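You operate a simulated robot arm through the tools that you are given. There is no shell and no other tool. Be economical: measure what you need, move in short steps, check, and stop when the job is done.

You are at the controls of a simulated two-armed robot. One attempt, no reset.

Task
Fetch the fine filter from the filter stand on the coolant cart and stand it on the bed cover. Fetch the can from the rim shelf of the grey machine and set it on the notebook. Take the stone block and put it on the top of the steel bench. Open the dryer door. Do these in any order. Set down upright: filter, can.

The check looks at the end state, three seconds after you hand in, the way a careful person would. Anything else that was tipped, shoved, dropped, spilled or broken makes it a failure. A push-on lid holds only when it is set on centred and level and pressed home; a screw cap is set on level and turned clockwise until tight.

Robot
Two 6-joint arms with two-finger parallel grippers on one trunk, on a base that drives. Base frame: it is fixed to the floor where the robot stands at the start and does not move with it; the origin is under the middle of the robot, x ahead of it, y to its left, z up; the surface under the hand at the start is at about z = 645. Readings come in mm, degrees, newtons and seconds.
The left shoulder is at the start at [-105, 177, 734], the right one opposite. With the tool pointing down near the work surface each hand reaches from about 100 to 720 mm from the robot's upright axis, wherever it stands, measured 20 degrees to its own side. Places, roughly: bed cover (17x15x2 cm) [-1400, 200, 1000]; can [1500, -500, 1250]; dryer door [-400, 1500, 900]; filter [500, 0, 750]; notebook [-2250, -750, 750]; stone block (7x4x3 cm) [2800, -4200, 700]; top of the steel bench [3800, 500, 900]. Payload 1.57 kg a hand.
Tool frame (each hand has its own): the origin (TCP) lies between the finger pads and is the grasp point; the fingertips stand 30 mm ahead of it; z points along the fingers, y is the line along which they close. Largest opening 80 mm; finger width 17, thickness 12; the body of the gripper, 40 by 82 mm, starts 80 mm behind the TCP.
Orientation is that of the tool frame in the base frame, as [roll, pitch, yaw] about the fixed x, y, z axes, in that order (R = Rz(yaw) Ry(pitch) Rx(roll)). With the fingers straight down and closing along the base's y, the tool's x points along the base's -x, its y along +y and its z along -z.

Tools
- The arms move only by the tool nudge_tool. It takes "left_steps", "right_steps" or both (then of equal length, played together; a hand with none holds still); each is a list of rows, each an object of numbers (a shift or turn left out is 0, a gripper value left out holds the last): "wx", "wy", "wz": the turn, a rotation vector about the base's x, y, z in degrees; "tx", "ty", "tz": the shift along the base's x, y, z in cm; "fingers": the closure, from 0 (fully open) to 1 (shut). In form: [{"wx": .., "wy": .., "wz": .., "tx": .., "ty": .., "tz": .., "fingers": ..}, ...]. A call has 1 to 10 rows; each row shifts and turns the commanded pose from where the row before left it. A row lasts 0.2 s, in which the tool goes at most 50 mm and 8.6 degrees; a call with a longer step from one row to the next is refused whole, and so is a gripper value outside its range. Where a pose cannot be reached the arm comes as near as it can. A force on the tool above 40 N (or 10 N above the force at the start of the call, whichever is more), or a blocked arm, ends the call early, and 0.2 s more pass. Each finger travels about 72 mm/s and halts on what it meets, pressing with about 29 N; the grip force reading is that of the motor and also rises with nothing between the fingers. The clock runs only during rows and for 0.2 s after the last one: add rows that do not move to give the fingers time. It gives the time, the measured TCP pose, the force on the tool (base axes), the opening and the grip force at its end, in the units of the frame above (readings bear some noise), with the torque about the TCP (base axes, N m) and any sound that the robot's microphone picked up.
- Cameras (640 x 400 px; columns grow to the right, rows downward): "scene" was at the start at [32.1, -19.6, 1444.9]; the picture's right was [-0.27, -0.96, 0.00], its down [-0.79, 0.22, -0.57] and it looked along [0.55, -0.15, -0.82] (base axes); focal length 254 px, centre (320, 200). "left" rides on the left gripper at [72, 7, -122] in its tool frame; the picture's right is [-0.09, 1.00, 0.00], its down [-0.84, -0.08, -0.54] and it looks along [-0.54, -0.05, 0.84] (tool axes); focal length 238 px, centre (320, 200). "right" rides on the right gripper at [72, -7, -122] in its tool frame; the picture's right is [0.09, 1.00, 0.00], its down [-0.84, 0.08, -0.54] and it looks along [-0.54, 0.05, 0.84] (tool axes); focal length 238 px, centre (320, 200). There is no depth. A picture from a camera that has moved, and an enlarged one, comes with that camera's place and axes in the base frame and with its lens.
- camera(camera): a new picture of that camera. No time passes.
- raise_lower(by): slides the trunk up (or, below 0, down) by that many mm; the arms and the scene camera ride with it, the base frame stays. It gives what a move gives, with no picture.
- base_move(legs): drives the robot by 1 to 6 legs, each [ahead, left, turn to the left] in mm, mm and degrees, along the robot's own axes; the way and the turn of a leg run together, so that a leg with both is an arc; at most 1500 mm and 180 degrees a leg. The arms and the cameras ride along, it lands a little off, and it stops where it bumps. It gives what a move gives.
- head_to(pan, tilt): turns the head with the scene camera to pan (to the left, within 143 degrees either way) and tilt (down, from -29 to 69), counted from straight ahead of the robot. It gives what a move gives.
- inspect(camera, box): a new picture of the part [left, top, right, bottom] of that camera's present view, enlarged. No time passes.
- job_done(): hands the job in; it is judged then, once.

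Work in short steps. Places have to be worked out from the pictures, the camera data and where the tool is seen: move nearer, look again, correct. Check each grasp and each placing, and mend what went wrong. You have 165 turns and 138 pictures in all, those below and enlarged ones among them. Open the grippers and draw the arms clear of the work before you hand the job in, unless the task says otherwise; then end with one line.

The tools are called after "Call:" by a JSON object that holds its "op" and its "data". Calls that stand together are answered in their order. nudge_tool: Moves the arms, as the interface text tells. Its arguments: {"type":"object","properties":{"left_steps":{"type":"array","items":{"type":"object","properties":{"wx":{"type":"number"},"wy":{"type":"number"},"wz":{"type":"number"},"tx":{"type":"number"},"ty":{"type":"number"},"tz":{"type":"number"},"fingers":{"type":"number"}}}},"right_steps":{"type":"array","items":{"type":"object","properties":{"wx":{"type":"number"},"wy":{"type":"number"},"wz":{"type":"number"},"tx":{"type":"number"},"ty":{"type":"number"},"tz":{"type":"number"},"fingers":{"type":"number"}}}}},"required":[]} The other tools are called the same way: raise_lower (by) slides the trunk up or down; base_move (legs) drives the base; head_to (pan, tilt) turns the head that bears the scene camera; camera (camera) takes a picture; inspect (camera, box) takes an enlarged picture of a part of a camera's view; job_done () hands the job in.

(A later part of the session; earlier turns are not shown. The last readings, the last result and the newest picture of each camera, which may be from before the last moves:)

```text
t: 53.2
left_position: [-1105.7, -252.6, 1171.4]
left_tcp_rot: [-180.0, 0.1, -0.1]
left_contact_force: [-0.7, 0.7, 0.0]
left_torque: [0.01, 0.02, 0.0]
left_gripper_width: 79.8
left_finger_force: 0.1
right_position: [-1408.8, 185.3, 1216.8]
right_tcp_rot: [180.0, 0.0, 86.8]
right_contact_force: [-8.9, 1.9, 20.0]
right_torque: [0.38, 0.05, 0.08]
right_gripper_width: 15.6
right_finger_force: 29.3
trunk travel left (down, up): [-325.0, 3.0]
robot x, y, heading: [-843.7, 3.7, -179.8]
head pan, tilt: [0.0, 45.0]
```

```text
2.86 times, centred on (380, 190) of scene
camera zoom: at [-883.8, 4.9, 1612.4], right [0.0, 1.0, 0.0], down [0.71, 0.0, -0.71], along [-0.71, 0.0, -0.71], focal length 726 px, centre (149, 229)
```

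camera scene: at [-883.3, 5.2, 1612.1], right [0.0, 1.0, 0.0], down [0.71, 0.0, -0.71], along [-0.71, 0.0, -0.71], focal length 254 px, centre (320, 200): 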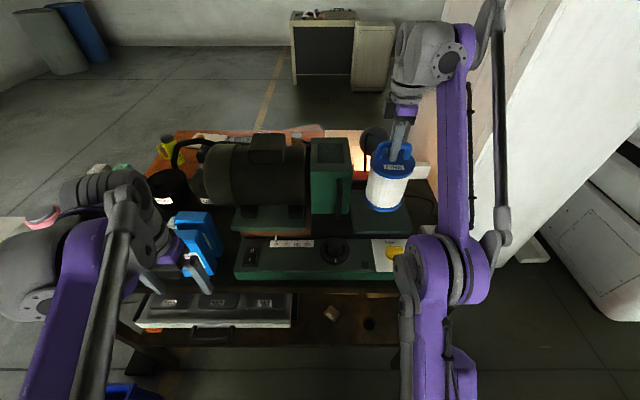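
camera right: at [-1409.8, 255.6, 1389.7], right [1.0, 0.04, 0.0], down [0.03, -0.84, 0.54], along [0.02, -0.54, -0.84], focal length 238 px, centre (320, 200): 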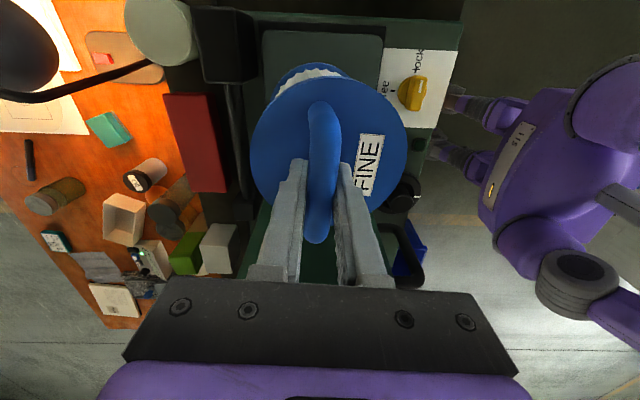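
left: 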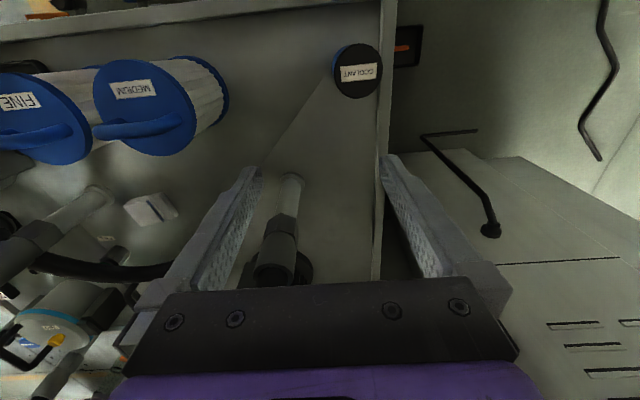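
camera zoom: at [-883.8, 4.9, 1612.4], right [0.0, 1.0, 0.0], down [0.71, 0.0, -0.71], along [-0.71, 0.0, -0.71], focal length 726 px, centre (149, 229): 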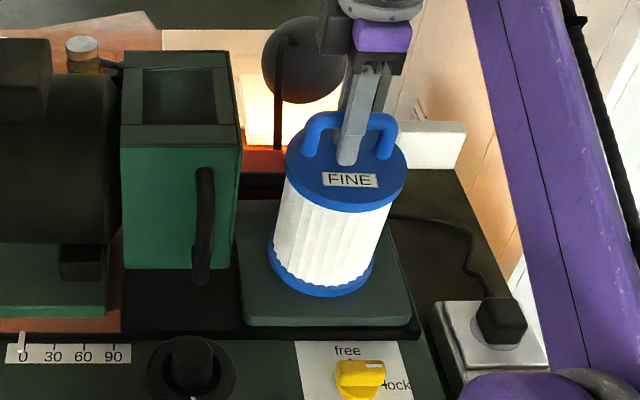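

Contact. I ease up 2 mm to relieve the load, then open and rise straight up.

Call:
{"op": "nudge_tool", "data": {"right_steps": [{"tz": 0.2}, {}, {"fingers": 0}, {}, {}, {}, {}]}}

Call:
{"op": "nudge_tool", "data": {"right_steps": [{"tz": 1}, {"tz": 2}, {"tz": 2.5}, {}]}}

Call:
{"op": "camera", "data": {"camera": "right"}}

Call:
{"op": "camera", "data": {"camera": "scene"}}

```text
t: 54.8
left_position: [-1105.5, -252.3, 1171.5]
left_tcp_rot: [180.0, 0.0, -0.1]
left_contact_force: [-0.5, -0.1, -0.3]
left_torque: [-0.03, -0.01, -0.03]
left_gripper_width: 80.1
left_finger_force: 0.1
right_position: [-1407.4, 184.9, 1217.8]
right_tcp_rot: [179.6, 0.0, 86.9]
right_contact_force: [-0.8, -0.9, 0.4]
right_torque: [-0.02, 0.01, 0.02]
right_gripper_width: 80.0
right_finger_force: 0.1
trunk travel left (down, up): [-325.0, 3.0]
robot x, y, heading: [-846.5, 3.3, -180.2]
head pan, tilt: [0.0, 45.0]
```

```text
t: 55.8
left_position: [-1103.7, -252.0, 1171.1]
left_tcp_rot: [180.0, 0.0, -0.1]
left_contact_force: [-0.3, -0.8, 0.7]
left_torque: [0.0, -0.01, 0.01]
left_gripper_width: 79.9
left_finger_force: 0.1
right_position: [-1404.7, 185.2, 1271.0]
right_tcp_rot: [179.8, -0.1, 86.9]
right_contact_force: [0.4, 0.2, -0.2]
right_torque: [-0.01, 0.02, 0.05]
right_gripper_width: 80.2
right_finger_force: 0.0
right hand out of reach, approached as far as the arm can: row 3
trunk travel left (down, up): [-325.0, 3.0]
robot x, y, heading: [-847.2, 5.9, -179.9]
head pan, tilt: [0.0, 45.0]
```

```text
102 pictures are left
camera right: at [-1407.8, 257.3, 1391.8], right [1.0, 0.04, 0.0], down [0.03, -0.84, 0.54], along [0.02, -0.54, -0.84], focal length 238 px, centre (320, 200)
```

right: 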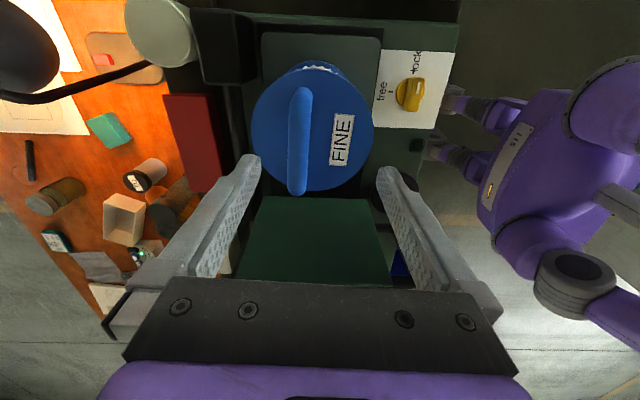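

```text
101 pictures are left
camera scene: at [-883.2, 5.0, 1612.1], right [0.0, 1.0, 0.0], down [0.71, 0.0, -0.71], along [-0.71, 0.0, -0.71], focal length 254 px, centre (320, 200)
```

scene: 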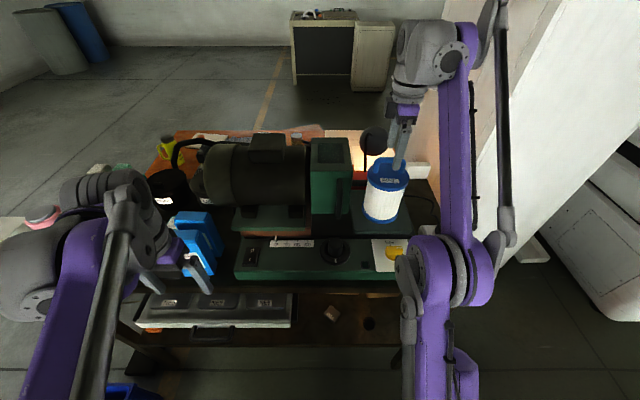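

The filter stands on the cover and the hand is above it. I retract with a rise, then drive back.

Call:
{"op": "nudge_tool", "data": {"right_steps": [{"tx": 1, "tz": 0.8}, {"tx": 1.2, "tz": 0.8}, {"tx": 2, "tz": 1}, {"tx": 4, "tz": 1}, {"tx": 4}, {"tx": 4}, {"tx": 4}, {}]}}

Call:
{"op": "camera", "data": {"camera": "scene"}}

```text
t: 57.6
left_position: [-1105.8, -252.6, 1171.0]
left_tcp_rot: [180.0, -0.1, 0.0]
left_contact_force: [-0.5, -0.5, -0.3]
left_torque: [0.01, -0.02, 0.02]
left_gripper_width: 80.0
left_finger_force: 0.1
right_position: [-1202.6, 187.7, 1306.4]
right_tcp_rot: [179.7, 0.0, 86.8]
right_contact_force: [0.1, 0.0, 0.7]
right_torque: [-0.01, -0.02, -0.02]
right_gripper_width: 80.1
right_finger_force: 0.1
trunk travel left (down, up): [-325.0, 3.0]
robot x, y, heading: [-844.1, 8.1, -180.1]
head pan, tilt: [0.0, 45.0]
```

```text
100 pictures are left
camera scene: at [-885.1, 5.1, 1612.1], right [0.0, 1.0, 0.0], down [0.71, 0.0, -0.71], along [-0.71, 0.0, -0.71], focal length 254 px, centre (320, 200)
```

scene: 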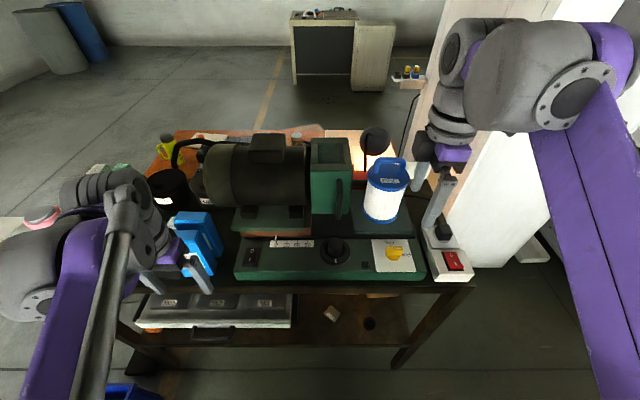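

The filter is done. I back off and look toward the dryer, to my right.

Call:
{"op": "base_move", "data": {"legs": [[-400, 0, 0]]}}

Call:
{"op": "head_to", "data": {"pan": -95, "tilt": 20}}

Call:
{"op": "camera", "data": {"camera": "scene"}}

```text
t: 60.0
left_position: [-717.5, -253.1, 1170.7]
left_tcp_rot: [180.0, 0.0, 0.1]
left_contact_force: [-0.3, 0.7, 0.7]
left_torque: [-0.02, 0.01, 0.0]
left_gripper_width: 79.9
left_finger_force: 0.0
right_position: [-815.7, 185.9, 1305.6]
right_tcp_rot: [179.7, 0.0, 87.1]
right_contact_force: [-0.1, 0.1, 0.6]
right_torque: [-0.01, -0.02, 0.02]
right_gripper_width: 80.4
right_finger_force: 0.1
trunk travel left (down, up): [-325.0, 3.0]
robot x, y, heading: [-454.9, 5.6, -179.8]
head pan, tilt: [0.0, 45.0]
```

```text
t: 61.8
left_position: [-717.5, -253.3, 1171.3]
left_tcp_rot: [-180.0, 0.0, 0.2]
left_contact_force: [-0.3, 0.7, -0.3]
left_torque: [0.04, -0.03, -0.01]
left_gripper_width: 80.1
left_finger_force: 0.1
right_position: [-815.6, 186.9, 1306.0]
right_tcp_rot: [179.7, 0.0, 87.1]
right_contact_force: [0.3, 0.1, -0.3]
right_torque: [0.02, 0.02, 0.02]
right_gripper_width: 80.1
right_finger_force: 0.1
trunk travel left (down, up): [-325.0, 3.0]
robot x, y, heading: [-459.2, 5.2, -180.1]
head pan, tilt: [-95.0, 20.0]
```

```text
99 pictures are left
camera scene: at [-406.6, 98.7, 1650.8], right [1.0, -0.08, 0.0], down [-0.03, -0.34, -0.94], along [0.08, 0.94, -0.34], focal length 254 px, centre (320, 200)
```

scene: 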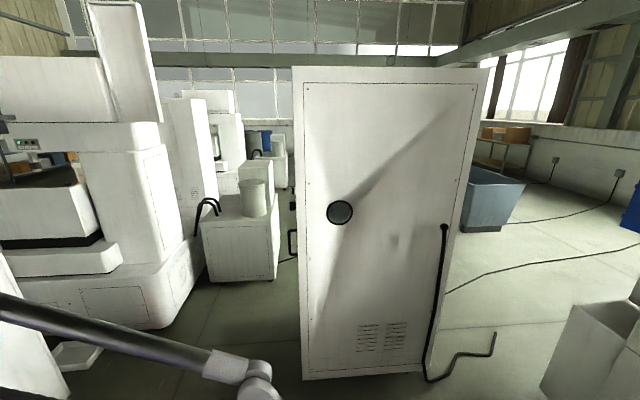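

The dryer is the tall white cabinet. Its -x face carries a handle near (-450, 1350, 940), and the hinge is presumably at the far side. I turn and drive to get a view of that face.

Call:
{"op": "base_move", "data": {"legs": [[0, 0, -90], [250, 600, 0], [200, 150, -25]]}}

Call:
{"op": "head_to", "data": {"pan": -10, "tilt": 30}}

Call:
{"op": "camera", "data": {"camera": "scene"}}

```text
t: 70.5
left_position: [-1209.2, 480.6, 1180.2]
left_tcp_rot: [178.8, 0.6, -89.7]
left_contact_force: [0.4, 0.1, 0.0]
left_torque: [-0.01, -0.02, 0.02]
left_gripper_width: 80.0
left_finger_force: 0.1
right_position: [-766.5, 576.8, 1305.8]
right_tcp_rot: [-179.7, 1.2, -3.2]
right_contact_force: [-0.1, -0.3, 0.2]
right_torque: [0.01, -0.04, -0.02]
right_gripper_width: 80.1
right_finger_force: 0.1
trunk travel left (down, up): [-325.0, 3.0]
robot x, y, heading: [-975.6, 234.5, 90.0]
head pan, tilt: [-95.0, 20.0]
stopped in leg 2: the robot was blocked; the commanded pose is now the measured one
```

```text
t: 72.1
left_position: [-1207.1, 480.2, 1179.9]
left_tcp_rot: [178.5, 0.6, -90.0]
left_contact_force: [-0.6, -0.4, -0.6]
left_torque: [0.0, 0.02, 0.0]
left_gripper_width: 80.0
left_finger_force: 0.0
right_position: [-763.9, 574.5, 1304.1]
right_tcp_rot: [-179.7, 1.3, -3.4]
right_contact_force: [-0.4, -0.5, -0.6]
right_torque: [0.01, 0.02, 0.03]
right_gripper_width: 79.9
right_finger_force: 0.1
trunk travel left (down, up): [-325.0, 3.0]
robot x, y, heading: [-975.5, 230.9, 89.5]
head pan, tilt: [-10.0, 30.0]
```

```text
98 pictures are left
camera scene: at [-923.3, 259.5, 1634.0], right [0.98, -0.18, -0.03], down [-0.11, -0.48, -0.87], along [0.14, 0.86, -0.49], focal length 254 px, centre (320, 200)
```

scene: 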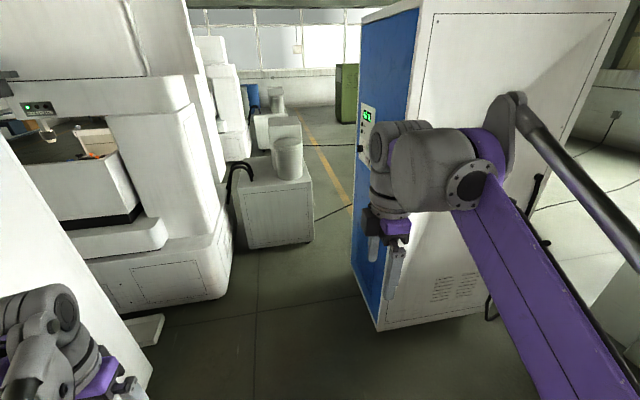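

The drive was blocked at (-975, 234). I look to the left to see what was touched.

Call:
{"op": "head_to", "data": {"pan": 80, "tilt": 50}}

Call:
{"op": "camera", "data": {"camera": "scene"}}

```text
t: 73.8
left_position: [-1207.7, 479.2, 1179.4]
left_tcp_rot: [178.6, 0.7, -90.1]
left_contact_force: [-0.1, -0.7, 0.1]
left_torque: [-0.02, -0.05, 0.0]
left_gripper_width: 79.8
left_finger_force: 0.1
right_position: [-763.5, 574.7, 1304.4]
right_tcp_rot: [-179.8, 1.5, -3.4]
right_contact_force: [-0.2, 0.8, -0.6]
right_torque: [0.0, 0.0, -0.01]
right_gripper_width: 79.7
right_finger_force: 0.1
trunk travel left (down, up): [-325.0, 3.0]
robot x, y, heading: [-978.5, 233.6, 89.6]
head pan, tilt: [80.0, 50.0]
```

```text
97 pictures are left
camera scene: at [-1016.1, 184.5, 1606.0], right [0.18, 0.98, 0.01], down [0.74, -0.13, -0.66], along [-0.65, 0.12, -0.75], focal length 254 px, centre (320, 200)
```

scene: 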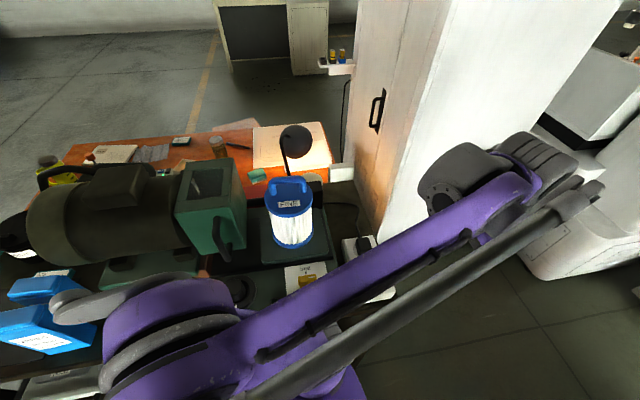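

The left shoulder or base met the bench edge; the filter and the items still stand. I back off straight to the right, away from the bench.

Call:
{"op": "base_move", "data": {"legs": [[0, -350, 0]]}}

Call:
{"op": "head_to", "data": {"pan": 88, "tilt": 40}}

Call:
{"op": "camera", "data": {"camera": "scene"}}

```text
t: 77.4
left_position: [-882.7, 491.1, 1171.5]
left_tcp_rot: [-179.9, 0.0, -90.2]
left_contact_force: [0.4, 0.6, -0.5]
left_torque: [0.0, -0.05, -0.01]
left_gripper_width: 80.1
left_finger_force: 0.1
right_position: [-441.0, 585.7, 1305.8]
right_tcp_rot: [179.6, 0.0, -3.6]
right_contact_force: [0.6, 0.8, 0.1]
right_torque: [0.01, 0.0, 0.01]
right_gripper_width: 79.9
right_finger_force: 0.1
trunk travel left (down, up): [-325.0, 3.0]
robot x, y, heading: [-624.0, 232.0, 89.5]
head pan, tilt: [80.0, 50.0]
```

```text
t: 78.2
left_position: [-882.4, 491.8, 1171.2]
left_tcp_rot: [180.0, 0.0, -90.2]
left_contact_force: [0.5, -0.6, 0.1]
left_torque: [0.02, 0.02, 0.02]
left_gripper_width: 80.0
left_finger_force: 0.1
right_position: [-440.0, 586.2, 1306.2]
right_tcp_rot: [179.7, 0.0, -3.6]
right_contact_force: [0.1, -0.9, 0.3]
right_torque: [0.0, -0.02, -0.01]
right_gripper_width: 80.0
right_finger_force: 0.0
trunk travel left (down, up): [-325.0, 3.0]
robot x, y, heading: [-624.3, 228.5, 89.4]
head pan, tilt: [88.0, 40.0]
```

```text
96 pictures are left
camera scene: at [-711.3, 190.2, 1619.3], right [0.04, 1.0, 0.0], down [0.64, -0.03, -0.77], along [-0.77, 0.03, -0.64], focal length 254 px, centre (320, 200)
```

scene: 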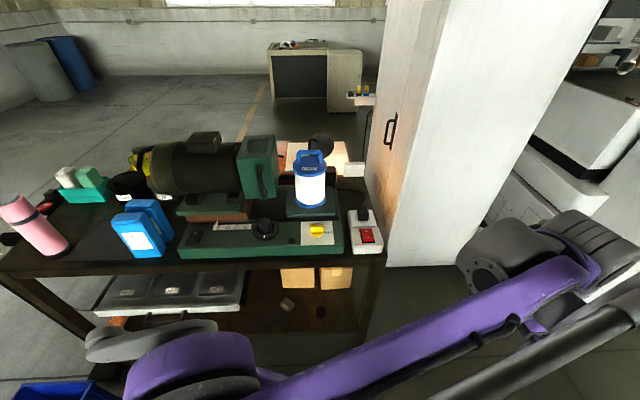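

Nothing moved noticeably: the cover still projects where computed. Next I drive ahead alongside and look at the dryer's blue face.

Call:
{"op": "base_move", "data": {"legs": [[480, 0, 0], [0, 350, 0]]}}

Call:
{"op": "head_to", "data": {"pan": -35, "tilt": 30}}

Call:
{"op": "camera", "data": {"camera": "scene"}}

```text
t: 84.3
left_position: [-1222.8, 993.7, 1171.3]
left_tcp_rot: [180.0, 0.1, -90.6]
left_contact_force: [0.3, -1.0, 1.1]
left_torque: [0.01, 0.01, 0.0]
left_gripper_width: 80.0
left_finger_force: 0.1
right_position: [-780.2, 1083.8, 1304.9]
right_tcp_rot: [179.8, -0.1, -4.0]
right_contact_force: [-0.1, 0.2, -0.9]
right_torque: [-0.02, -0.01, 0.0]
right_gripper_width: 79.6
right_finger_force: 0.0
trunk travel left (down, up): [-325.0, 3.0]
robot x, y, heading: [-965.2, 730.7, 89.2]
head pan, tilt: [88.0, 40.0]
```

```text
t: 86.3
left_position: [-1223.2, 993.6, 1171.9]
left_tcp_rot: [-180.0, -0.1, -90.7]
left_contact_force: [-0.8, 0.0, 0.5]
left_torque: [-0.03, 0.03, 0.04]
left_gripper_width: 80.0
left_finger_force: 0.1
right_position: [-779.9, 1084.1, 1305.2]
right_tcp_rot: [179.7, 0.0, -3.9]
right_contact_force: [0.6, 0.3, -0.2]
right_torque: [0.02, -0.01, 0.02]
right_gripper_width: 80.0
right_finger_force: 0.0
trunk travel left (down, up): [-325.0, 3.0]
robot x, y, heading: [-966.7, 729.9, 88.9]
head pan, tilt: [-35.0, 30.0]
```

```text
95 pictures are left
camera scene: at [-916.4, 758.9, 1634.7], right [0.81, -0.59, 0.0], down [-0.29, -0.41, -0.87], along [0.51, 0.7, -0.5], focal length 254 px, centre (320, 200)
```

scene: 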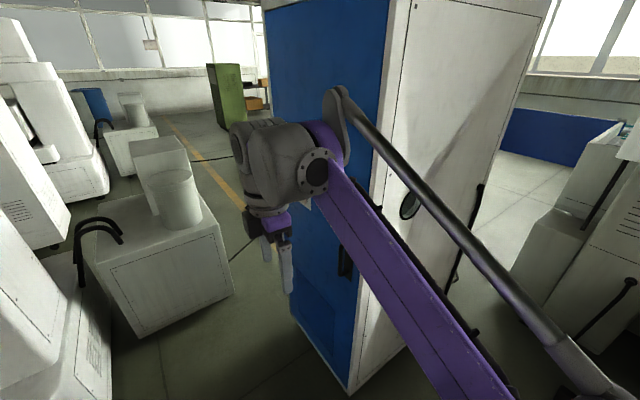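

The arm blocks the view, so I lower the right hand and swing it left, then look again.

Call:
{"op": "nudge_tool", "data": {"right_steps": [{"tz": -5}, {"tz": -5}, {"tz": -5}, {"tz": -5}, {"tz": -5}, {"tz": -5}, {"tx": -5, "tz": -3}, {"tx": -5}, {"tx": -5}]}}

Call:
{"op": "camera", "data": {"camera": "scene"}}

```text
refused: row 7 steps farther than a row can; nothing moved
```

```text
94 pictures are left
camera scene: at [-916.4, 758.9, 1634.7], right [0.81, -0.59, 0.0], down [-0.29, -0.41, -0.87], along [0.51, 0.7, -0.5], focal length 254 px, centre (320, 200)
```

scene: 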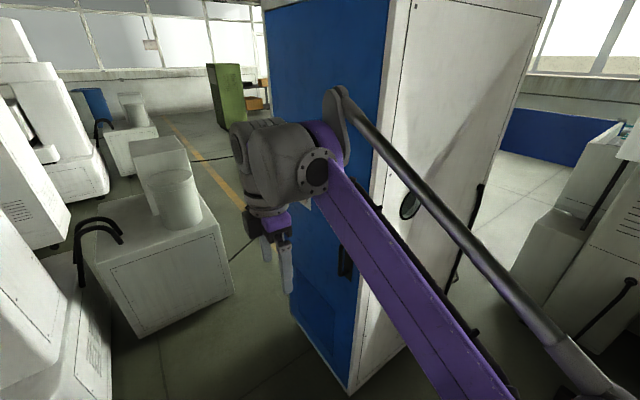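

One row was too long; I retry within limits.

Call:
{"op": "nudge_tool", "data": {"right_steps": [{"tz": -5}, {"tz": -5}, {"tz": -5}, {"tz": -5}, {"tz": -5}, {"tz": -5}, {"tx": -4.5}, {"tx": -4.5}, {"tx": -4.5}]}}

Call:
{"op": "camera", "data": {"camera": "scene"}}

```text
t: 88.3
left_position: [-1223.7, 993.6, 1170.5]
left_tcp_rot: [180.0, -0.1, -90.6]
left_contact_force: [-0.2, 0.8, -0.4]
left_torque: [-0.03, 0.0, 0.02]
left_gripper_width: 80.2
left_finger_force: 0.0
right_position: [-915.7, 1086.7, 1002.9]
right_tcp_rot: [179.7, -0.2, -4.1]
right_contact_force: [0.3, 0.1, -1.0]
right_torque: [-0.01, -0.03, -0.02]
right_gripper_width: 80.0
right_finger_force: 0.2
trunk travel left (down, up): [-325.0, 3.0]
robot x, y, heading: [-966.3, 727.4, 89.2]
head pan, tilt: [-35.0, 30.0]
```

```text
93 pictures are left
camera scene: at [-917.4, 759.5, 1634.8], right [0.81, -0.59, 0.0], down [-0.29, -0.41, -0.87], along [0.51, 0.7, -0.5], focal length 254 px, centre (320, 200)
```

scene: 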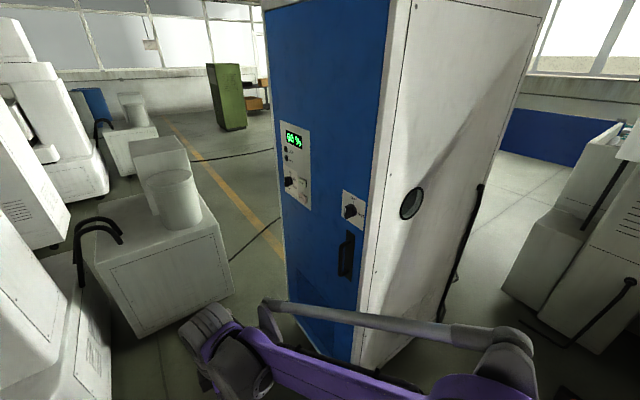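

The blue door shows a handle with a knob on a plate above it. I enlarge these.

Call:
{"op": "inspect", "data": {"camera": "scene", "box": [270, 110, 430, 370]}}

Call:
{"op": "inspect", "data": {"camera": "scene", "box": [320, 180, 380, 290]}}

```text
1.54 times, centred on (350, 240) of scene
camera zoom: at [-917.4, 759.5, 1634.8], right [0.81, -0.59, 0.0], down [-0.29, -0.41, -0.87], along [0.51, 0.7, -0.5], focal length 391 px, centre (274, 138)
```

zoom: 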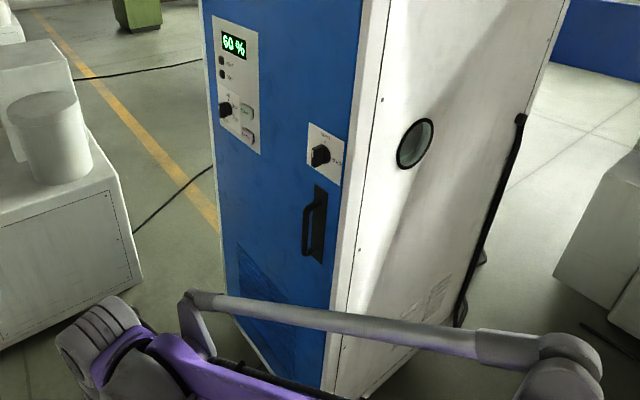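

```text
3.64 times, centred on (350, 235) of scene
camera zoom: at [-917.4, 759.5, 1634.8], right [0.81, -0.59, 0.0], down [-0.29, -0.41, -0.87], along [0.51, 0.7, -0.5], focal length 924 px, centre (211, 73)
```

zoom: 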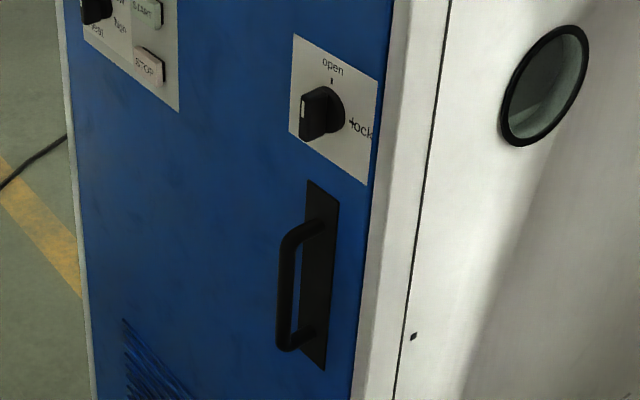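

There is an open/lock knob above the handle, so I need a frontal view to read it. I turn to face +x in front of the door's free edge, to work with the left hand.

Call:
{"op": "base_move", "data": {"legs": [[0, 0, -89], [0, 340, 0]]}}

Call:
{"op": "head_to", "data": {"pan": 18, "tilt": 35}}

Call:
{"op": "camera", "data": {"camera": "scene"}}

```text
t: 95.7
left_position: [-702.8, 1324.4, 1170.4]
left_tcp_rot: [180.0, 0.0, 179.8]
left_contact_force: [0.3, 1.0, 0.0]
left_torque: [-0.02, -0.01, -0.07]
left_gripper_width: 79.8
left_finger_force: 0.0
right_position: [-607.7, 1017.2, 1004.9]
right_tcp_rot: [179.9, 0.0, -93.6]
right_contact_force: [0.8, 0.7, 0.0]
right_torque: [0.02, 0.01, -0.01]
right_gripper_width: 80.0
right_finger_force: 0.2
trunk travel left (down, up): [-325.0, 3.0]
robot x, y, heading: [-965.4, 1068.2, -0.5]
head pan, tilt: [-35.0, 30.0]
```

```text
t: 96.9
left_position: [-703.1, 1324.1, 1170.8]
left_tcp_rot: [180.0, -0.1, 179.9]
left_contact_force: [0.1, 0.7, -0.6]
left_torque: [0.0, 0.03, -0.01]
left_gripper_width: 79.9
left_finger_force: 0.1
right_position: [-608.0, 1017.4, 1004.3]
right_tcp_rot: [179.8, 0.0, -93.6]
right_contact_force: [-0.4, 0.0, -0.5]
right_torque: [0.0, -0.01, 0.0]
right_gripper_width: 80.1
right_finger_force: 0.1
trunk travel left (down, up): [-325.0, 3.0]
robot x, y, heading: [-966.9, 1069.2, -0.4]
head pan, tilt: [18.0, 35.0]
```

```text
90 pictures are left
camera scene: at [-925.1, 1094.6, 1626.9], right [0.3, -0.95, 0.0], down [-0.55, -0.17, -0.82], along [0.78, 0.25, -0.57], focal length 254 px, centre (320, 200)
```

scene: 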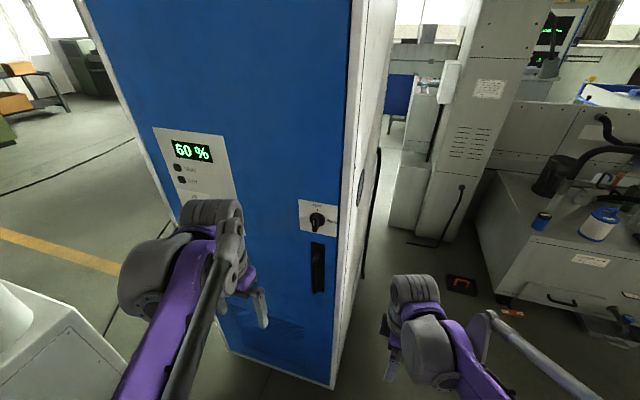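

Call:
{"op": "inspect", "data": {"camera": "scene", "box": [270, 180, 370, 310]}}

```text
3.08 times, centred on (320, 245) of scene
camera zoom: at [-925.1, 1094.6, 1626.9], right [0.3, -0.95, 0.0], down [-0.55, -0.17, -0.82], along [0.78, 0.25, -0.57], focal length 782 px, centre (320, 62)
```

zoom: 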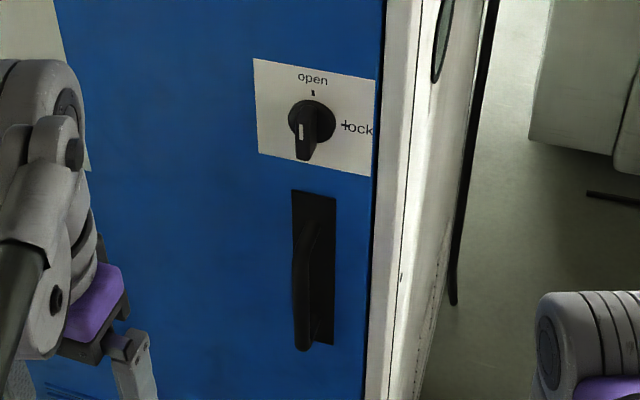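

The knob's paddle points up at "open", so the door is unlocked. The handle bar triangulates to (-464, 1260, 1015). I rotate the left hand so its fingers point +x.

Call:
{"op": "nudge_tool", "data": {"left_steps": [{"wy": -8.5, "tz": -1.5, "ty": -0.6}, {"wy": -8.5, "tz": -1.5, "ty": -0.6}, {"wy": -8.5, "tz": -1.5, "ty": -0.6}, {"wy": -8.5, "tz": -1.5, "ty": -0.6}, {"wy": -8.5, "tz": -1.5, "ty": -0.6}, {"wy": -8.5, "tz": -1.5, "ty": -0.6}, {"wy": -8.5, "tz": -1.5, "ty": -0.6}, {"wy": -8.5, "tz": -1.5, "ty": -0.6}, {"wy": -8.5, "tz": -1.5, "ty": -0.6}, {"wy": -8.5, "tz": -1.5, "ty": -0.6}]}}

Call:
{"op": "nudge_tool", "data": {"left_steps": [{"wy": -5}, {"tx": 2}, {"tx": 2}, {"tx": 2}, {}]}}

Call:
{"op": "camera", "data": {"camera": "scene"}}

Call:
{"op": "camera", "data": {"camera": "left"}}

```text
t: 99.2
left_position: [-593.6, 1304.3, 1077.1]
left_tcp_rot: [178.3, 84.4, 178.4]
left_contact_force: [0.2, 0.1, -0.4]
left_torque: [-0.02, 0.03, 0.0]
left_gripper_width: 79.9
left_finger_force: 0.1
left hand out of reach, approached as far as the arm can: row 5, 6, 7, 10
right_position: [-607.7, 1018.5, 1004.0]
right_tcp_rot: [179.9, -0.1, -93.7]
right_contact_force: [-0.5, 0.3, 0.4]
right_torque: [-0.01, 0.01, -0.04]
right_gripper_width: 80.0
right_finger_force: 0.0
trunk travel left (down, up): [-325.0, 3.0]
robot x, y, heading: [-961.7, 1072.6, -0.4]
head pan, tilt: [18.0, 35.0]
stopped in row 10 (left hand): the arm was blocked; the commanded pose is now the measured one
```

```text
t: 100.4
left_position: [-536.7, 1304.5, 1078.1]
left_tcp_rot: [161.0, 89.4, 161.2]
left_contact_force: [-0.1, 0.0, 0.3]
left_torque: [0.0, -0.01, -0.01]
left_gripper_width: 80.1
left_finger_force: 0.0
right_position: [-608.7, 1017.8, 1004.4]
right_tcp_rot: [179.7, 0.0, -93.6]
right_contact_force: [-0.3, -0.9, 0.7]
right_torque: [0.01, -0.05, 0.01]
right_gripper_width: 80.0
right_finger_force: 0.0
trunk travel left (down, up): [-325.0, 3.0]
robot x, y, heading: [-962.4, 1068.3, -0.7]
head pan, tilt: [18.0, 35.0]
```

```text
88 pictures are left
camera scene: at [-925.6, 1094.5, 1626.9], right [0.3, -0.95, 0.0], down [-0.55, -0.17, -0.82], along [0.78, 0.25, -0.57], focal length 254 px, centre (320, 200)
```

scene: 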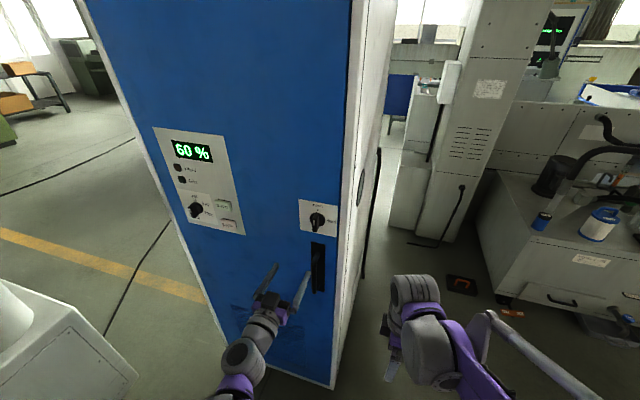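

```text
87 pictures are left
camera left: at [-660.7, 1310.9, 1007.9], right [0.0, 1.0, 0.1], down [-0.53, -0.08, 0.84], along [0.85, -0.05, 0.53], focal length 238 px, centre (320, 200)
```

left: 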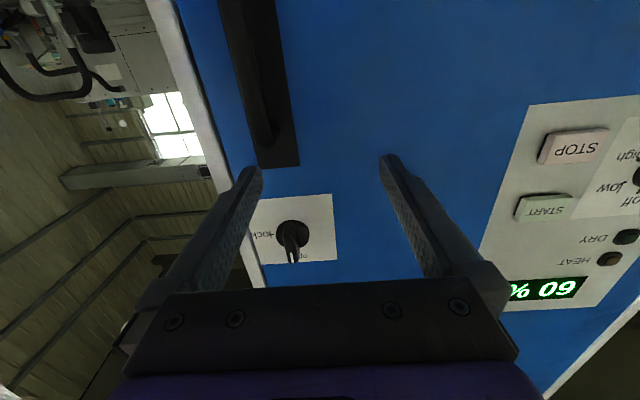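

The camera confirms the bar at y about 1259, with its top end near z 1066. I align to y 1259, z 1010 and advance onto the bar.

Call:
{"op": "nudge_tool", "data": {"left_steps": [{"ty": -2.3, "tz": -3.4}, {"ty": -2.2, "tz": -3.4}, {}, {}]}}

Call:
{"op": "camera", "data": {"camera": "left"}}

```text
t: 101.4
left_position: [-522.0, 1261.5, 1053.4]
left_tcp_rot: [164.4, 89.1, 164.3]
left_contact_force: [0.5, -0.4, 0.0]
left_torque: [0.0, 0.03, -0.01]
left_gripper_width: 80.0
left_finger_force: 0.1
left hand out of reach, approached as far as the arm can: row 1, 2
right_position: [-607.5, 1018.4, 1003.6]
right_tcp_rot: [179.8, 0.0, -93.6]
right_contact_force: [1.0, -0.6, 0.0]
right_torque: [0.03, -0.02, 0.02]
right_gripper_width: 80.1
right_finger_force: 0.0
trunk travel left (down, up): [-325.0, 3.0]
robot x, y, heading: [-963.9, 1067.3, -0.4]
head pan, tilt: [18.0, 35.0]
```

```text
86 pictures are left
camera left: at [-646.7, 1267.5, 983.0], right [0.0, 1.0, 0.1], down [-0.53, -0.08, 0.84], along [0.85, -0.05, 0.53], focal length 238 px, centre (320, 200)
```

left: 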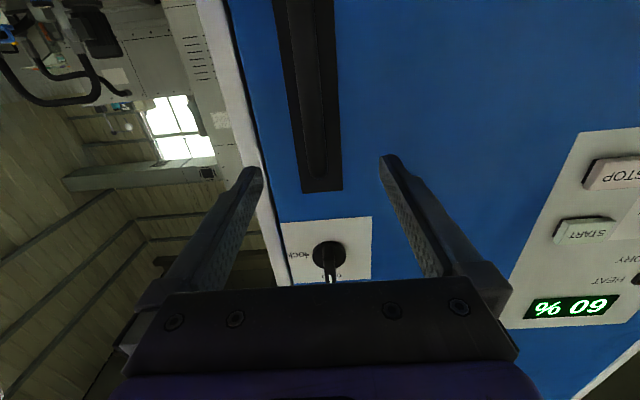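

The arm can't fold lower here, so I slide the trunk down 45 mm, then advance.

Call:
{"op": "raise_lower", "data": {"by": -45}}

Call:
{"op": "nudge_tool", "data": {"left_steps": [{"tx": 2}, {"tx": 2}, {"tx": 1.5}, {}]}}

Call:
{"op": "camera", "data": {"camera": "left"}}

Call:
{"op": "inspect", "data": {"camera": "scene", "box": [220, 180, 380, 330]}}

```text
t: 102.2
left_position: [-523.3, 1259.9, 1007.1]
left_tcp_rot: [158.8, 89.3, 158.7]
left_contact_force: [-0.6, -0.4, 0.3]
left_torque: [0.0, 0.0, 0.03]
left_gripper_width: 79.9
left_finger_force: 0.0
right_position: [-605.7, 1018.4, 958.8]
right_tcp_rot: [179.7, 0.0, -93.6]
right_contact_force: [-0.4, -0.6, 0.5]
right_torque: [0.03, 0.02, 0.01]
right_gripper_width: 79.9
right_finger_force: 0.1
trunk travel left (down, up): [-280.0, 48.0]
robot x, y, heading: [-967.0, 1066.3, -0.4]
head pan, tilt: [18.0, 35.0]
```

```text
t: 103.2
left_position: [-470.0, 1259.9, 1006.3]
left_tcp_rot: [161.9, 89.3, 161.9]
left_contact_force: [0.5, -0.2, -0.2]
left_torque: [0.0, 0.0, -0.02]
left_gripper_width: 79.8
left_finger_force: 0.1
right_position: [-608.3, 1017.7, 959.2]
right_tcp_rot: [179.8, 0.0, -93.6]
right_contact_force: [0.1, 1.3, 0.2]
right_torque: [0.02, 0.0, -0.01]
right_gripper_width: 80.3
right_finger_force: 0.1
trunk travel left (down, up): [-280.0, 48.0]
robot x, y, heading: [-968.1, 1070.0, -0.6]
head pan, tilt: [18.0, 35.0]
```

```text
85 pictures are left
camera left: at [-593.3, 1267.2, 936.7], right [0.0, 1.0, 0.1], down [-0.53, -0.08, 0.84], along [0.85, -0.05, 0.53], focal length 238 px, centre (320, 200)
```

left: 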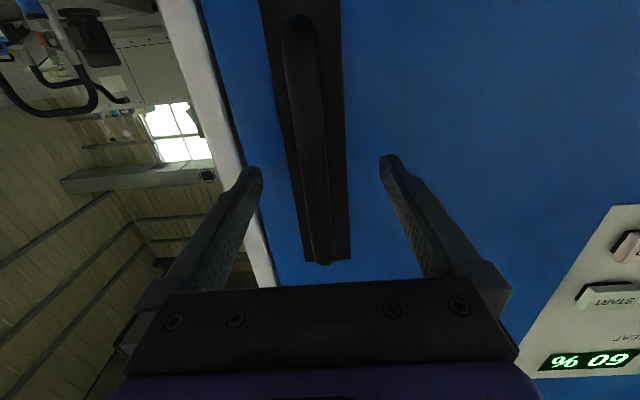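

```text
2.67 times, centred on (300, 255) of scene
camera zoom: at [-922.9, 1094.6, 1579.6], right [0.3, -0.95, 0.0], down [-0.55, -0.17, -0.82], along [0.78, 0.25, -0.57], focal length 678 px, centre (373, 53)
```

zoom: 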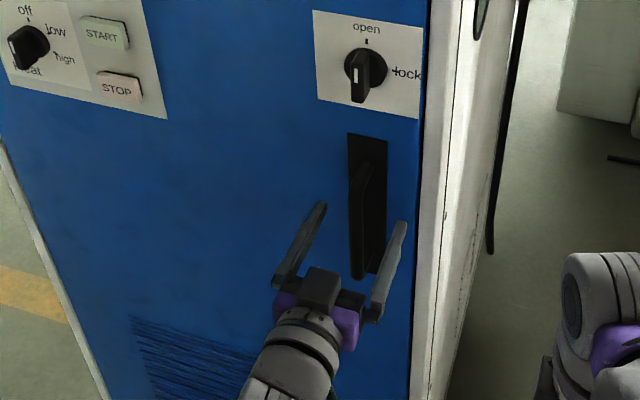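

The bar is straddled and centred; I close the left gripper.

Call:
{"op": "nudge_tool", "data": {"left_steps": [{"tx": 0.6}, {"fingers": 1}, {}, {}, {}, {}]}}

Call:
{"op": "camera", "data": {"camera": "left"}}

```text
t: 104.6
left_position: [-462.8, 1257.0, 1007.1]
left_tcp_rot: [156.1, 89.3, 156.1]
left_contact_force: [-4.1, -19.1, -10.3]
left_torque: [-0.36, -0.65, 0.04]
left_gripper_width: 15.9
left_finger_force: 31.5
right_position: [-607.8, 1015.6, 958.5]
right_tcp_rot: [179.7, 0.1, -93.6]
right_contact_force: [0.3, -0.2, 0.6]
right_torque: [0.01, -0.04, 0.01]
right_gripper_width: 80.0
right_finger_force: 0.1
trunk travel left (down, up): [-280.0, 48.0]
robot x, y, heading: [-962.1, 1066.8, -0.4]
head pan, tilt: [18.0, 35.0]
```

```text
83 pictures are left
camera left: at [-587.1, 1265.3, 936.4], right [0.0, 1.0, 0.1], down [-0.53, -0.08, 0.84], along [0.85, -0.05, 0.53], focal length 238 px, centre (320, 200)
```

left: 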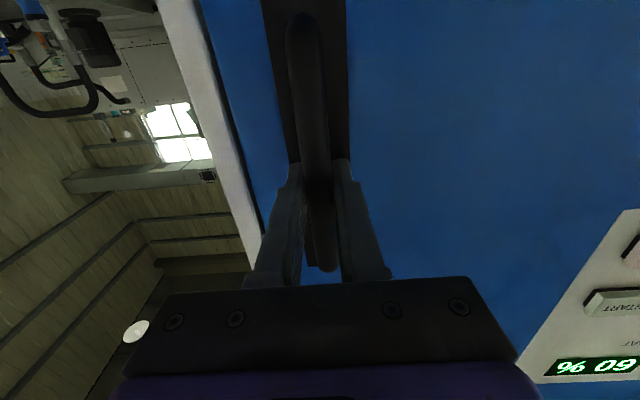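

Gripped (15.9 mm, 31 N). The hinge is near (-400, 1880), so I open the door by driving the robot rigidly around the hinge, starting with 6°.

Call:
{"op": "base_move", "data": {"legs": [[-82, 63, -6]]}}

Call:
{"op": "camera", "data": {"camera": "scene"}}

```text
t: 105.8
left_position: [-510.3, 1263.6, 1007.6]
left_tcp_rot: [158.5, 89.6, 153.8]
left_contact_force: [-3.7, -8.0, -2.6]
left_torque: [-0.23, 0.29, -0.13]
left_gripper_width: 15.9
left_finger_force: 31.5
right_position: [-673.3, 1037.5, 958.4]
right_tcp_rot: [180.0, 0.0, -98.1]
right_contact_force: [-0.7, 0.5, -0.4]
right_torque: [0.01, -0.03, 0.01]
right_gripper_width: 79.9
right_finger_force: 0.0
trunk travel left (down, up): [-280.0, 48.0]
robot x, y, heading: [-1023.2, 1113.1, -4.7]
head pan, tilt: [18.0, 35.0]
stopped in leg 1: the force on the tool passed its limit at 44 N (the readings are from after the stop); the commanded pose is now the measured one
```

```text
82 pictures are left
camera scene: at [-982.5, 1137.4, 1579.4], right [0.23, -0.97, 0.0], down [-0.56, -0.13, -0.82], along [0.8, 0.19, -0.57], focal length 254 px, centre (320, 200)
```

scene: 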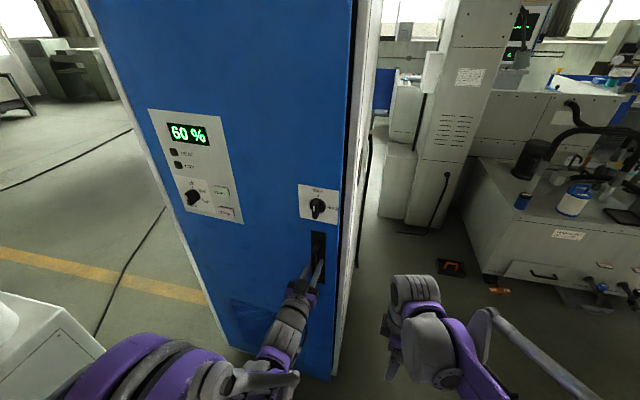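

The door is opening (about 5°). I continue with the same rigid arc.

Call:
{"op": "base_move", "data": {"legs": [[-69, 51, -5]]}}

Call:
{"op": "base_move", "data": {"legs": [[-69, 51, -5]]}}

```text
t: 107.0
left_position: [-561.3, 1274.8, 1008.3]
left_tcp_rot: [161.9, 89.6, 151.7]
left_contact_force: [-2.0, -3.5, 3.4]
left_torque: [-0.06, 0.59, 0.15]
left_gripper_width: 16.1
left_finger_force: 31.4
right_position: [-745.0, 1066.0, 958.3]
right_tcp_rot: [179.8, 0.0, -103.0]
right_contact_force: [0.1, -0.5, -0.8]
right_torque: [-0.02, 0.0, -0.02]
right_gripper_width: 79.9
right_finger_force: 0.1
trunk travel left (down, up): [-280.0, 48.0]
robot x, y, heading: [-1087.9, 1172.7, -10.0]
head pan, tilt: [18.0, 35.0]
stopped in leg 1: the force on the tool passed its limit at 43 N (the readings are from after the stop); the commanded pose is now the measured one
```

```text
t: 108.1
left_position: [-611.3, 1292.3, 1007.7]
left_tcp_rot: [157.9, 89.5, 142.8]
left_contact_force: [-2.1, -6.3, 1.1]
left_torque: [-0.1, 0.2, -0.14]
left_gripper_width: 15.8
left_finger_force: 31.0
right_position: [-811.6, 1098.2, 958.3]
right_tcp_rot: [179.9, 0.0, -108.2]
right_contact_force: [-0.1, -0.3, -0.1]
right_torque: [-0.01, 0.02, -0.01]
right_gripper_width: 79.9
right_finger_force: 0.0
trunk travel left (down, up): [-280.0, 48.0]
robot x, y, heading: [-1146.7, 1236.0, -15.0]
head pan, tilt: [18.0, 35.0]
```

This works well (15°). I continue in similar legs.

Call:
{"op": "base_move", "data": {"legs": [[-69, 51, -5], [-69, 51, -5]]}}

Call:
{"op": "base_move", "data": {"legs": [[-69, 51, -5], [-69, 51, -5]]}}

Call:
{"op": "head_to", "data": {"pan": 40, "tilt": 35}}

Call:
{"op": "camera", "data": {"camera": "scene"}}

```text
t: 110.2
left_position: [-707.7, 1340.9, 1007.2]
left_tcp_rot: [164.4, 89.5, 138.8]
left_contact_force: [-1.3, -1.2, 6.0]
left_torque: [0.02, 0.36, 0.22]
left_gripper_width: 15.9
left_finger_force: 31.0
right_position: [-938.4, 1189.3, 959.5]
right_tcp_rot: [179.7, 0.1, -118.3]
right_contact_force: [0.8, -0.4, 0.5]
right_torque: [0.04, -0.01, 0.0]
right_gripper_width: 79.8
right_finger_force: 0.1
trunk travel left (down, up): [-280.0, 48.0]
robot x, y, heading: [-1240.3, 1384.6, -24.9]
head pan, tilt: [18.0, 35.0]
stopped in leg 2: the force on the tool passed its limit at 41 N (the readings are from after the stop); the commanded pose is now the measured one
```

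```text
t: 111.8
left_position: [-757.9, 1375.9, 1005.9]
left_tcp_rot: [164.1, 89.4, 132.5]
left_contact_force: [10.6, 15.3, 7.4]
left_torque: [0.28, 0.54, 0.09]
left_gripper_width: 16.0
left_finger_force: 31.5
right_position: [-1004.5, 1246.2, 959.4]
right_tcp_rot: [179.8, 0.0, -125.1]
right_contact_force: [-0.6, -0.4, 0.6]
right_torque: [0.03, 0.0, -0.01]
right_gripper_width: 80.1
right_finger_force: 0.0
trunk travel left (down, up): [-280.0, 48.0]
robot x, y, heading: [-1282.9, 1475.7, -32.0]
head pan, tilt: [18.0, 35.0]
stopped in leg 2: the robot was blocked; the commanded pose is now the measured one
```

```text
t: 112.7
left_position: [-756.0, 1374.5, 1005.7]
left_tcp_rot: [167.1, 89.3, 135.3]
left_contact_force: [17.8, 19.9, 10.4]
left_torque: [-0.04, 0.0, -0.01]
left_gripper_width: 15.6
left_finger_force: 31.3
right_position: [-1004.0, 1246.3, 959.4]
right_tcp_rot: [179.8, -0.2, -125.0]
right_contact_force: [0.4, -0.1, -0.2]
right_torque: [-0.01, 0.01, 0.0]
right_gripper_width: 80.0
right_finger_force: 0.0
trunk travel left (down, up): [-280.0, 48.0]
robot x, y, heading: [-1281.3, 1471.4, -32.0]
head pan, tilt: [40.0, 35.0]
```

```text
81 pictures are left
camera scene: at [-1230.6, 1510.7, 1579.5], right [0.14, -0.99, 0.0], down [-0.57, -0.08, -0.82], along [0.81, 0.11, -0.57], focal length 254 px, centre (320, 200)
```

scene: 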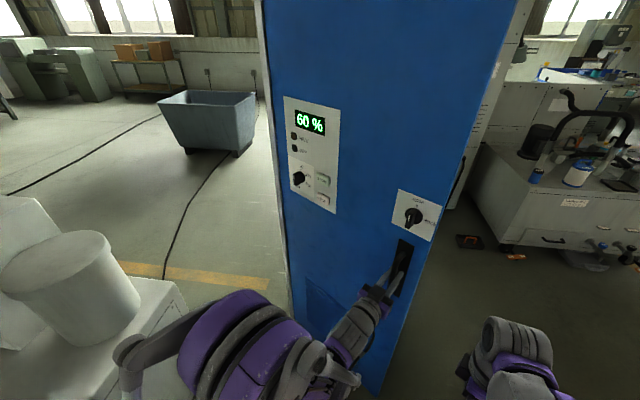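

The door is about 33° open, and something to the left or behind blocked the base. I release the handle and withdraw the hand along its axis.

Call:
{"op": "nudge_tool", "data": {"left_steps": [{"fingers": 0}, {}, {}, {}, {"tx": -1.7, "ty": 1.1}, {"tx": -1.7, "ty": 1.1}, {"tx": -1.7, "ty": 1.1}, {"tx": -1.7, "ty": 1.1}, {}]}}

Call:
{"op": "camera", "data": {"camera": "scene"}}

Call:
{"op": "head_to", "data": {"pan": 120, "tilt": 45}}

Call:
{"op": "camera", "data": {"camera": "scene"}}

```text
t: 114.7
left_position: [-826.0, 1415.1, 1005.7]
left_tcp_rot: [156.9, 89.4, 125.0]
left_contact_force: [-0.1, 1.1, 0.1]
left_torque: [0.01, 0.01, -0.03]
left_gripper_width: 80.2
left_finger_force: 0.0
right_position: [-1005.6, 1245.1, 959.2]
right_tcp_rot: [179.9, 0.0, -125.0]
right_contact_force: [-0.1, -0.3, 0.0]
right_torque: [0.0, 0.02, -0.02]
right_gripper_width: 80.1
right_finger_force: 0.2
trunk travel left (down, up): [-280.0, 48.0]
robot x, y, heading: [-1285.5, 1471.2, -31.8]
head pan, tilt: [40.0, 35.0]
```

```text
80 pictures are left
camera scene: at [-1232.2, 1507.0, 1579.6], right [0.14, -0.99, 0.0], down [-0.57, -0.08, -0.82], along [0.81, 0.12, -0.57], focal length 254 px, centre (320, 200)
```

scene: 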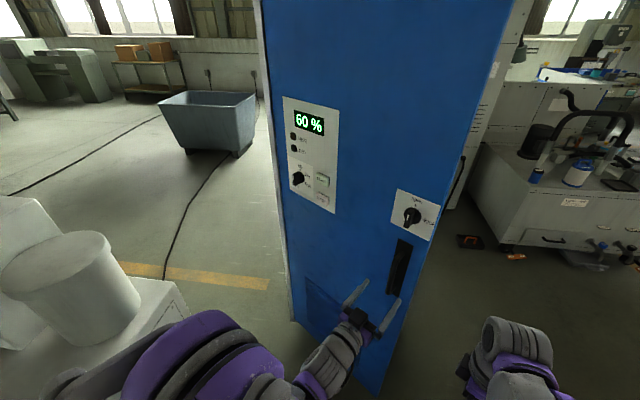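

```text
t: 116.2
left_position: [-826.3, 1415.3, 1006.1]
left_tcp_rot: [155.4, 89.3, 123.5]
left_contact_force: [-1.4, -0.6, -0.7]
left_torque: [0.0, 0.0, 0.01]
left_gripper_width: 80.2
left_finger_force: 0.1
right_position: [-1005.3, 1244.0, 958.6]
right_tcp_rot: [179.8, 0.0, -124.9]
right_contact_force: [0.0, -0.5, 0.0]
right_torque: [0.0, 0.01, -0.01]
right_gripper_width: 79.9
right_finger_force: 0.0
trunk travel left (down, up): [-280.0, 48.0]
robot x, y, heading: [-1284.8, 1472.6, -31.9]
head pan, tilt: [120.0, 45.0]
```

```text
79 pictures are left
camera scene: at [-1317.0, 1576.1, 1564.8], right [1.0, -0.03, 0.0], down [-0.02, -0.71, -0.71], along [0.02, 0.71, -0.71], focal length 254 px, centre (320, 200)
```

scene: 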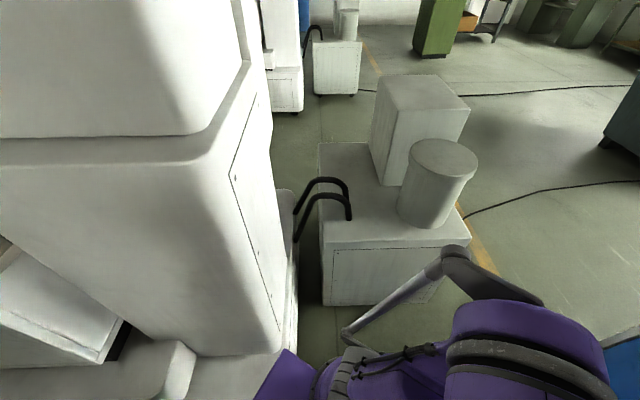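

The base only met the heavy white machine. To open further I drive around to the free-edge side, facing +y, so I can push the door from inside with the right hand.

Call:
{"op": "base_move", "data": {"legs": [[0, -350, 0], [500, -100, 0], [0, 0, 122]]}}

Call:
{"op": "head_to", "data": {"pan": -25, "tilt": 35}}

Call:
{"op": "camera", "data": {"camera": "scene"}}

```text
t: 119.8
left_position: [-978.0, 1131.9, 999.9]
left_tcp_rot: [-161.9, 88.7, 165.8]
left_contact_force: [-0.3, 0.2, -0.7]
left_torque: [0.01, -0.01, 0.03]
left_gripper_width: 79.9
left_finger_force: 0.0
right_position: [-1157.6, 960.9, 956.4]
right_tcp_rot: [179.3, -0.6, -125.4]
right_contact_force: [-1.3, 0.0, 0.0]
right_torque: [-0.01, 0.02, 0.02]
right_gripper_width: 79.9
right_finger_force: 0.2
trunk travel left (down, up): [-280.0, 48.0]
robot x, y, heading: [-1448.4, 1188.8, -32.4]
head pan, tilt: [120.0, 45.0]
stopped in leg 1: the robot was blocked; the commanded pose is now the measured one
```

```text
t: 122.1
left_position: [-978.3, 1133.1, 998.5]
left_tcp_rot: [-158.8, 88.5, 169.0]
left_contact_force: [0.4, -0.1, 0.3]
left_torque: [-0.01, -0.01, 0.0]
left_gripper_width: 79.7
left_finger_force: 0.0
right_position: [-1156.6, 962.5, 955.7]
right_tcp_rot: [179.1, -0.9, -125.2]
right_contact_force: [-0.2, -0.6, 0.5]
right_torque: [-0.03, 0.02, 0.0]
right_gripper_width: 80.0
right_finger_force: 0.0
trunk travel left (down, up): [-280.0, 48.0]
robot x, y, heading: [-1450.3, 1185.1, -32.0]
head pan, tilt: [-25.0, 35.0]
```

```text
78 pictures are left
camera scene: at [-1411.8, 1142.8, 1579.4], right [-0.84, -0.54, 0.02], down [-0.33, 0.48, -0.82], along [0.43, -0.69, -0.58], focal length 254 px, centre (320, 200)
```

scene: 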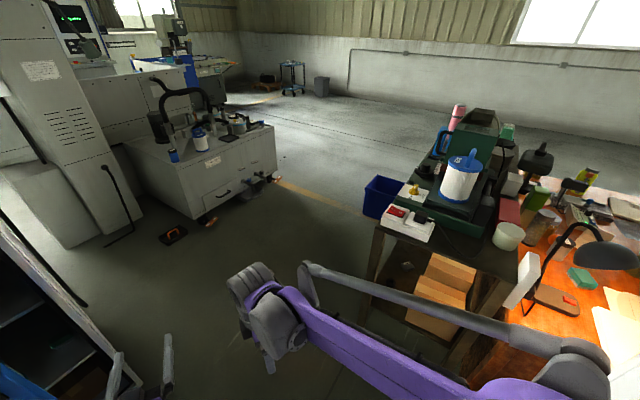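

Blocked by the tall cabinet behind me. I drive ahead, away from it, then continue.

Call:
{"op": "base_move", "data": {"legs": [[450, 0, 0]]}}

Call:
{"op": "head_to", "data": {"pan": -125, "tilt": 35}}

Call:
{"op": "camera", "data": {"camera": "scene"}}

```text
t: 124.8
left_position: [-620.0, 888.7, 1006.6]
left_tcp_rot: [156.8, 89.2, 124.5]
left_contact_force: [0.7, -0.2, 1.3]
left_torque: [0.01, -0.01, -0.01]
left_gripper_width: 80.2
left_finger_force: 0.0
right_position: [-801.6, 720.8, 958.8]
right_tcp_rot: [179.8, 0.1, -125.5]
right_contact_force: [1.1, -0.3, -0.1]
right_torque: [-0.02, -0.02, 0.04]
right_gripper_width: 80.0
right_finger_force: 0.2
trunk travel left (down, up): [-280.0, 48.0]
robot x, y, heading: [-1078.6, 945.1, -32.2]
head pan, tilt: [-25.0, 35.0]
```

```text
t: 126.5
left_position: [-619.8, 888.3, 1006.4]
left_tcp_rot: [156.7, 89.3, 124.4]
left_contact_force: [-0.8, -0.5, 0.3]
left_torque: [0.0, 0.01, 0.01]
left_gripper_width: 80.1
left_finger_force: 0.0
right_position: [-799.7, 720.4, 958.5]
right_tcp_rot: [179.8, 0.1, -125.4]
right_contact_force: [-0.3, 0.0, -0.2]
right_torque: [-0.03, -0.02, 0.02]
right_gripper_width: 80.0
right_finger_force: 0.0
trunk travel left (down, up): [-280.0, 48.0]
robot x, y, heading: [-1076.4, 952.7, -32.3]
head pan, tilt: [-125.0, 35.0]
```

```text
77 pictures are left
camera scene: at [-1193.8, 938.1, 1579.6], right [-0.38, 0.92, 0.0], down [0.53, 0.22, -0.82], along [-0.76, -0.32, -0.57], focal length 254 px, centre (320, 200)
```

scene: 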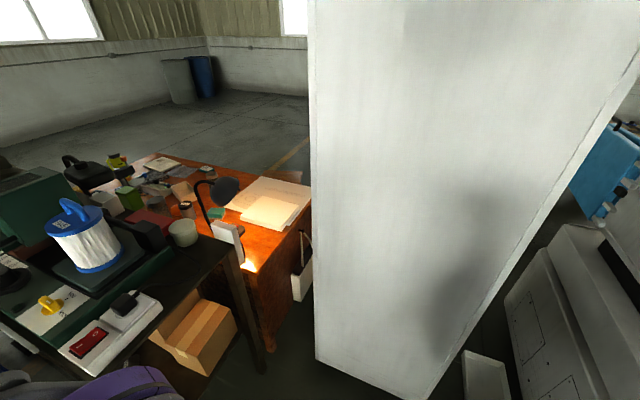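

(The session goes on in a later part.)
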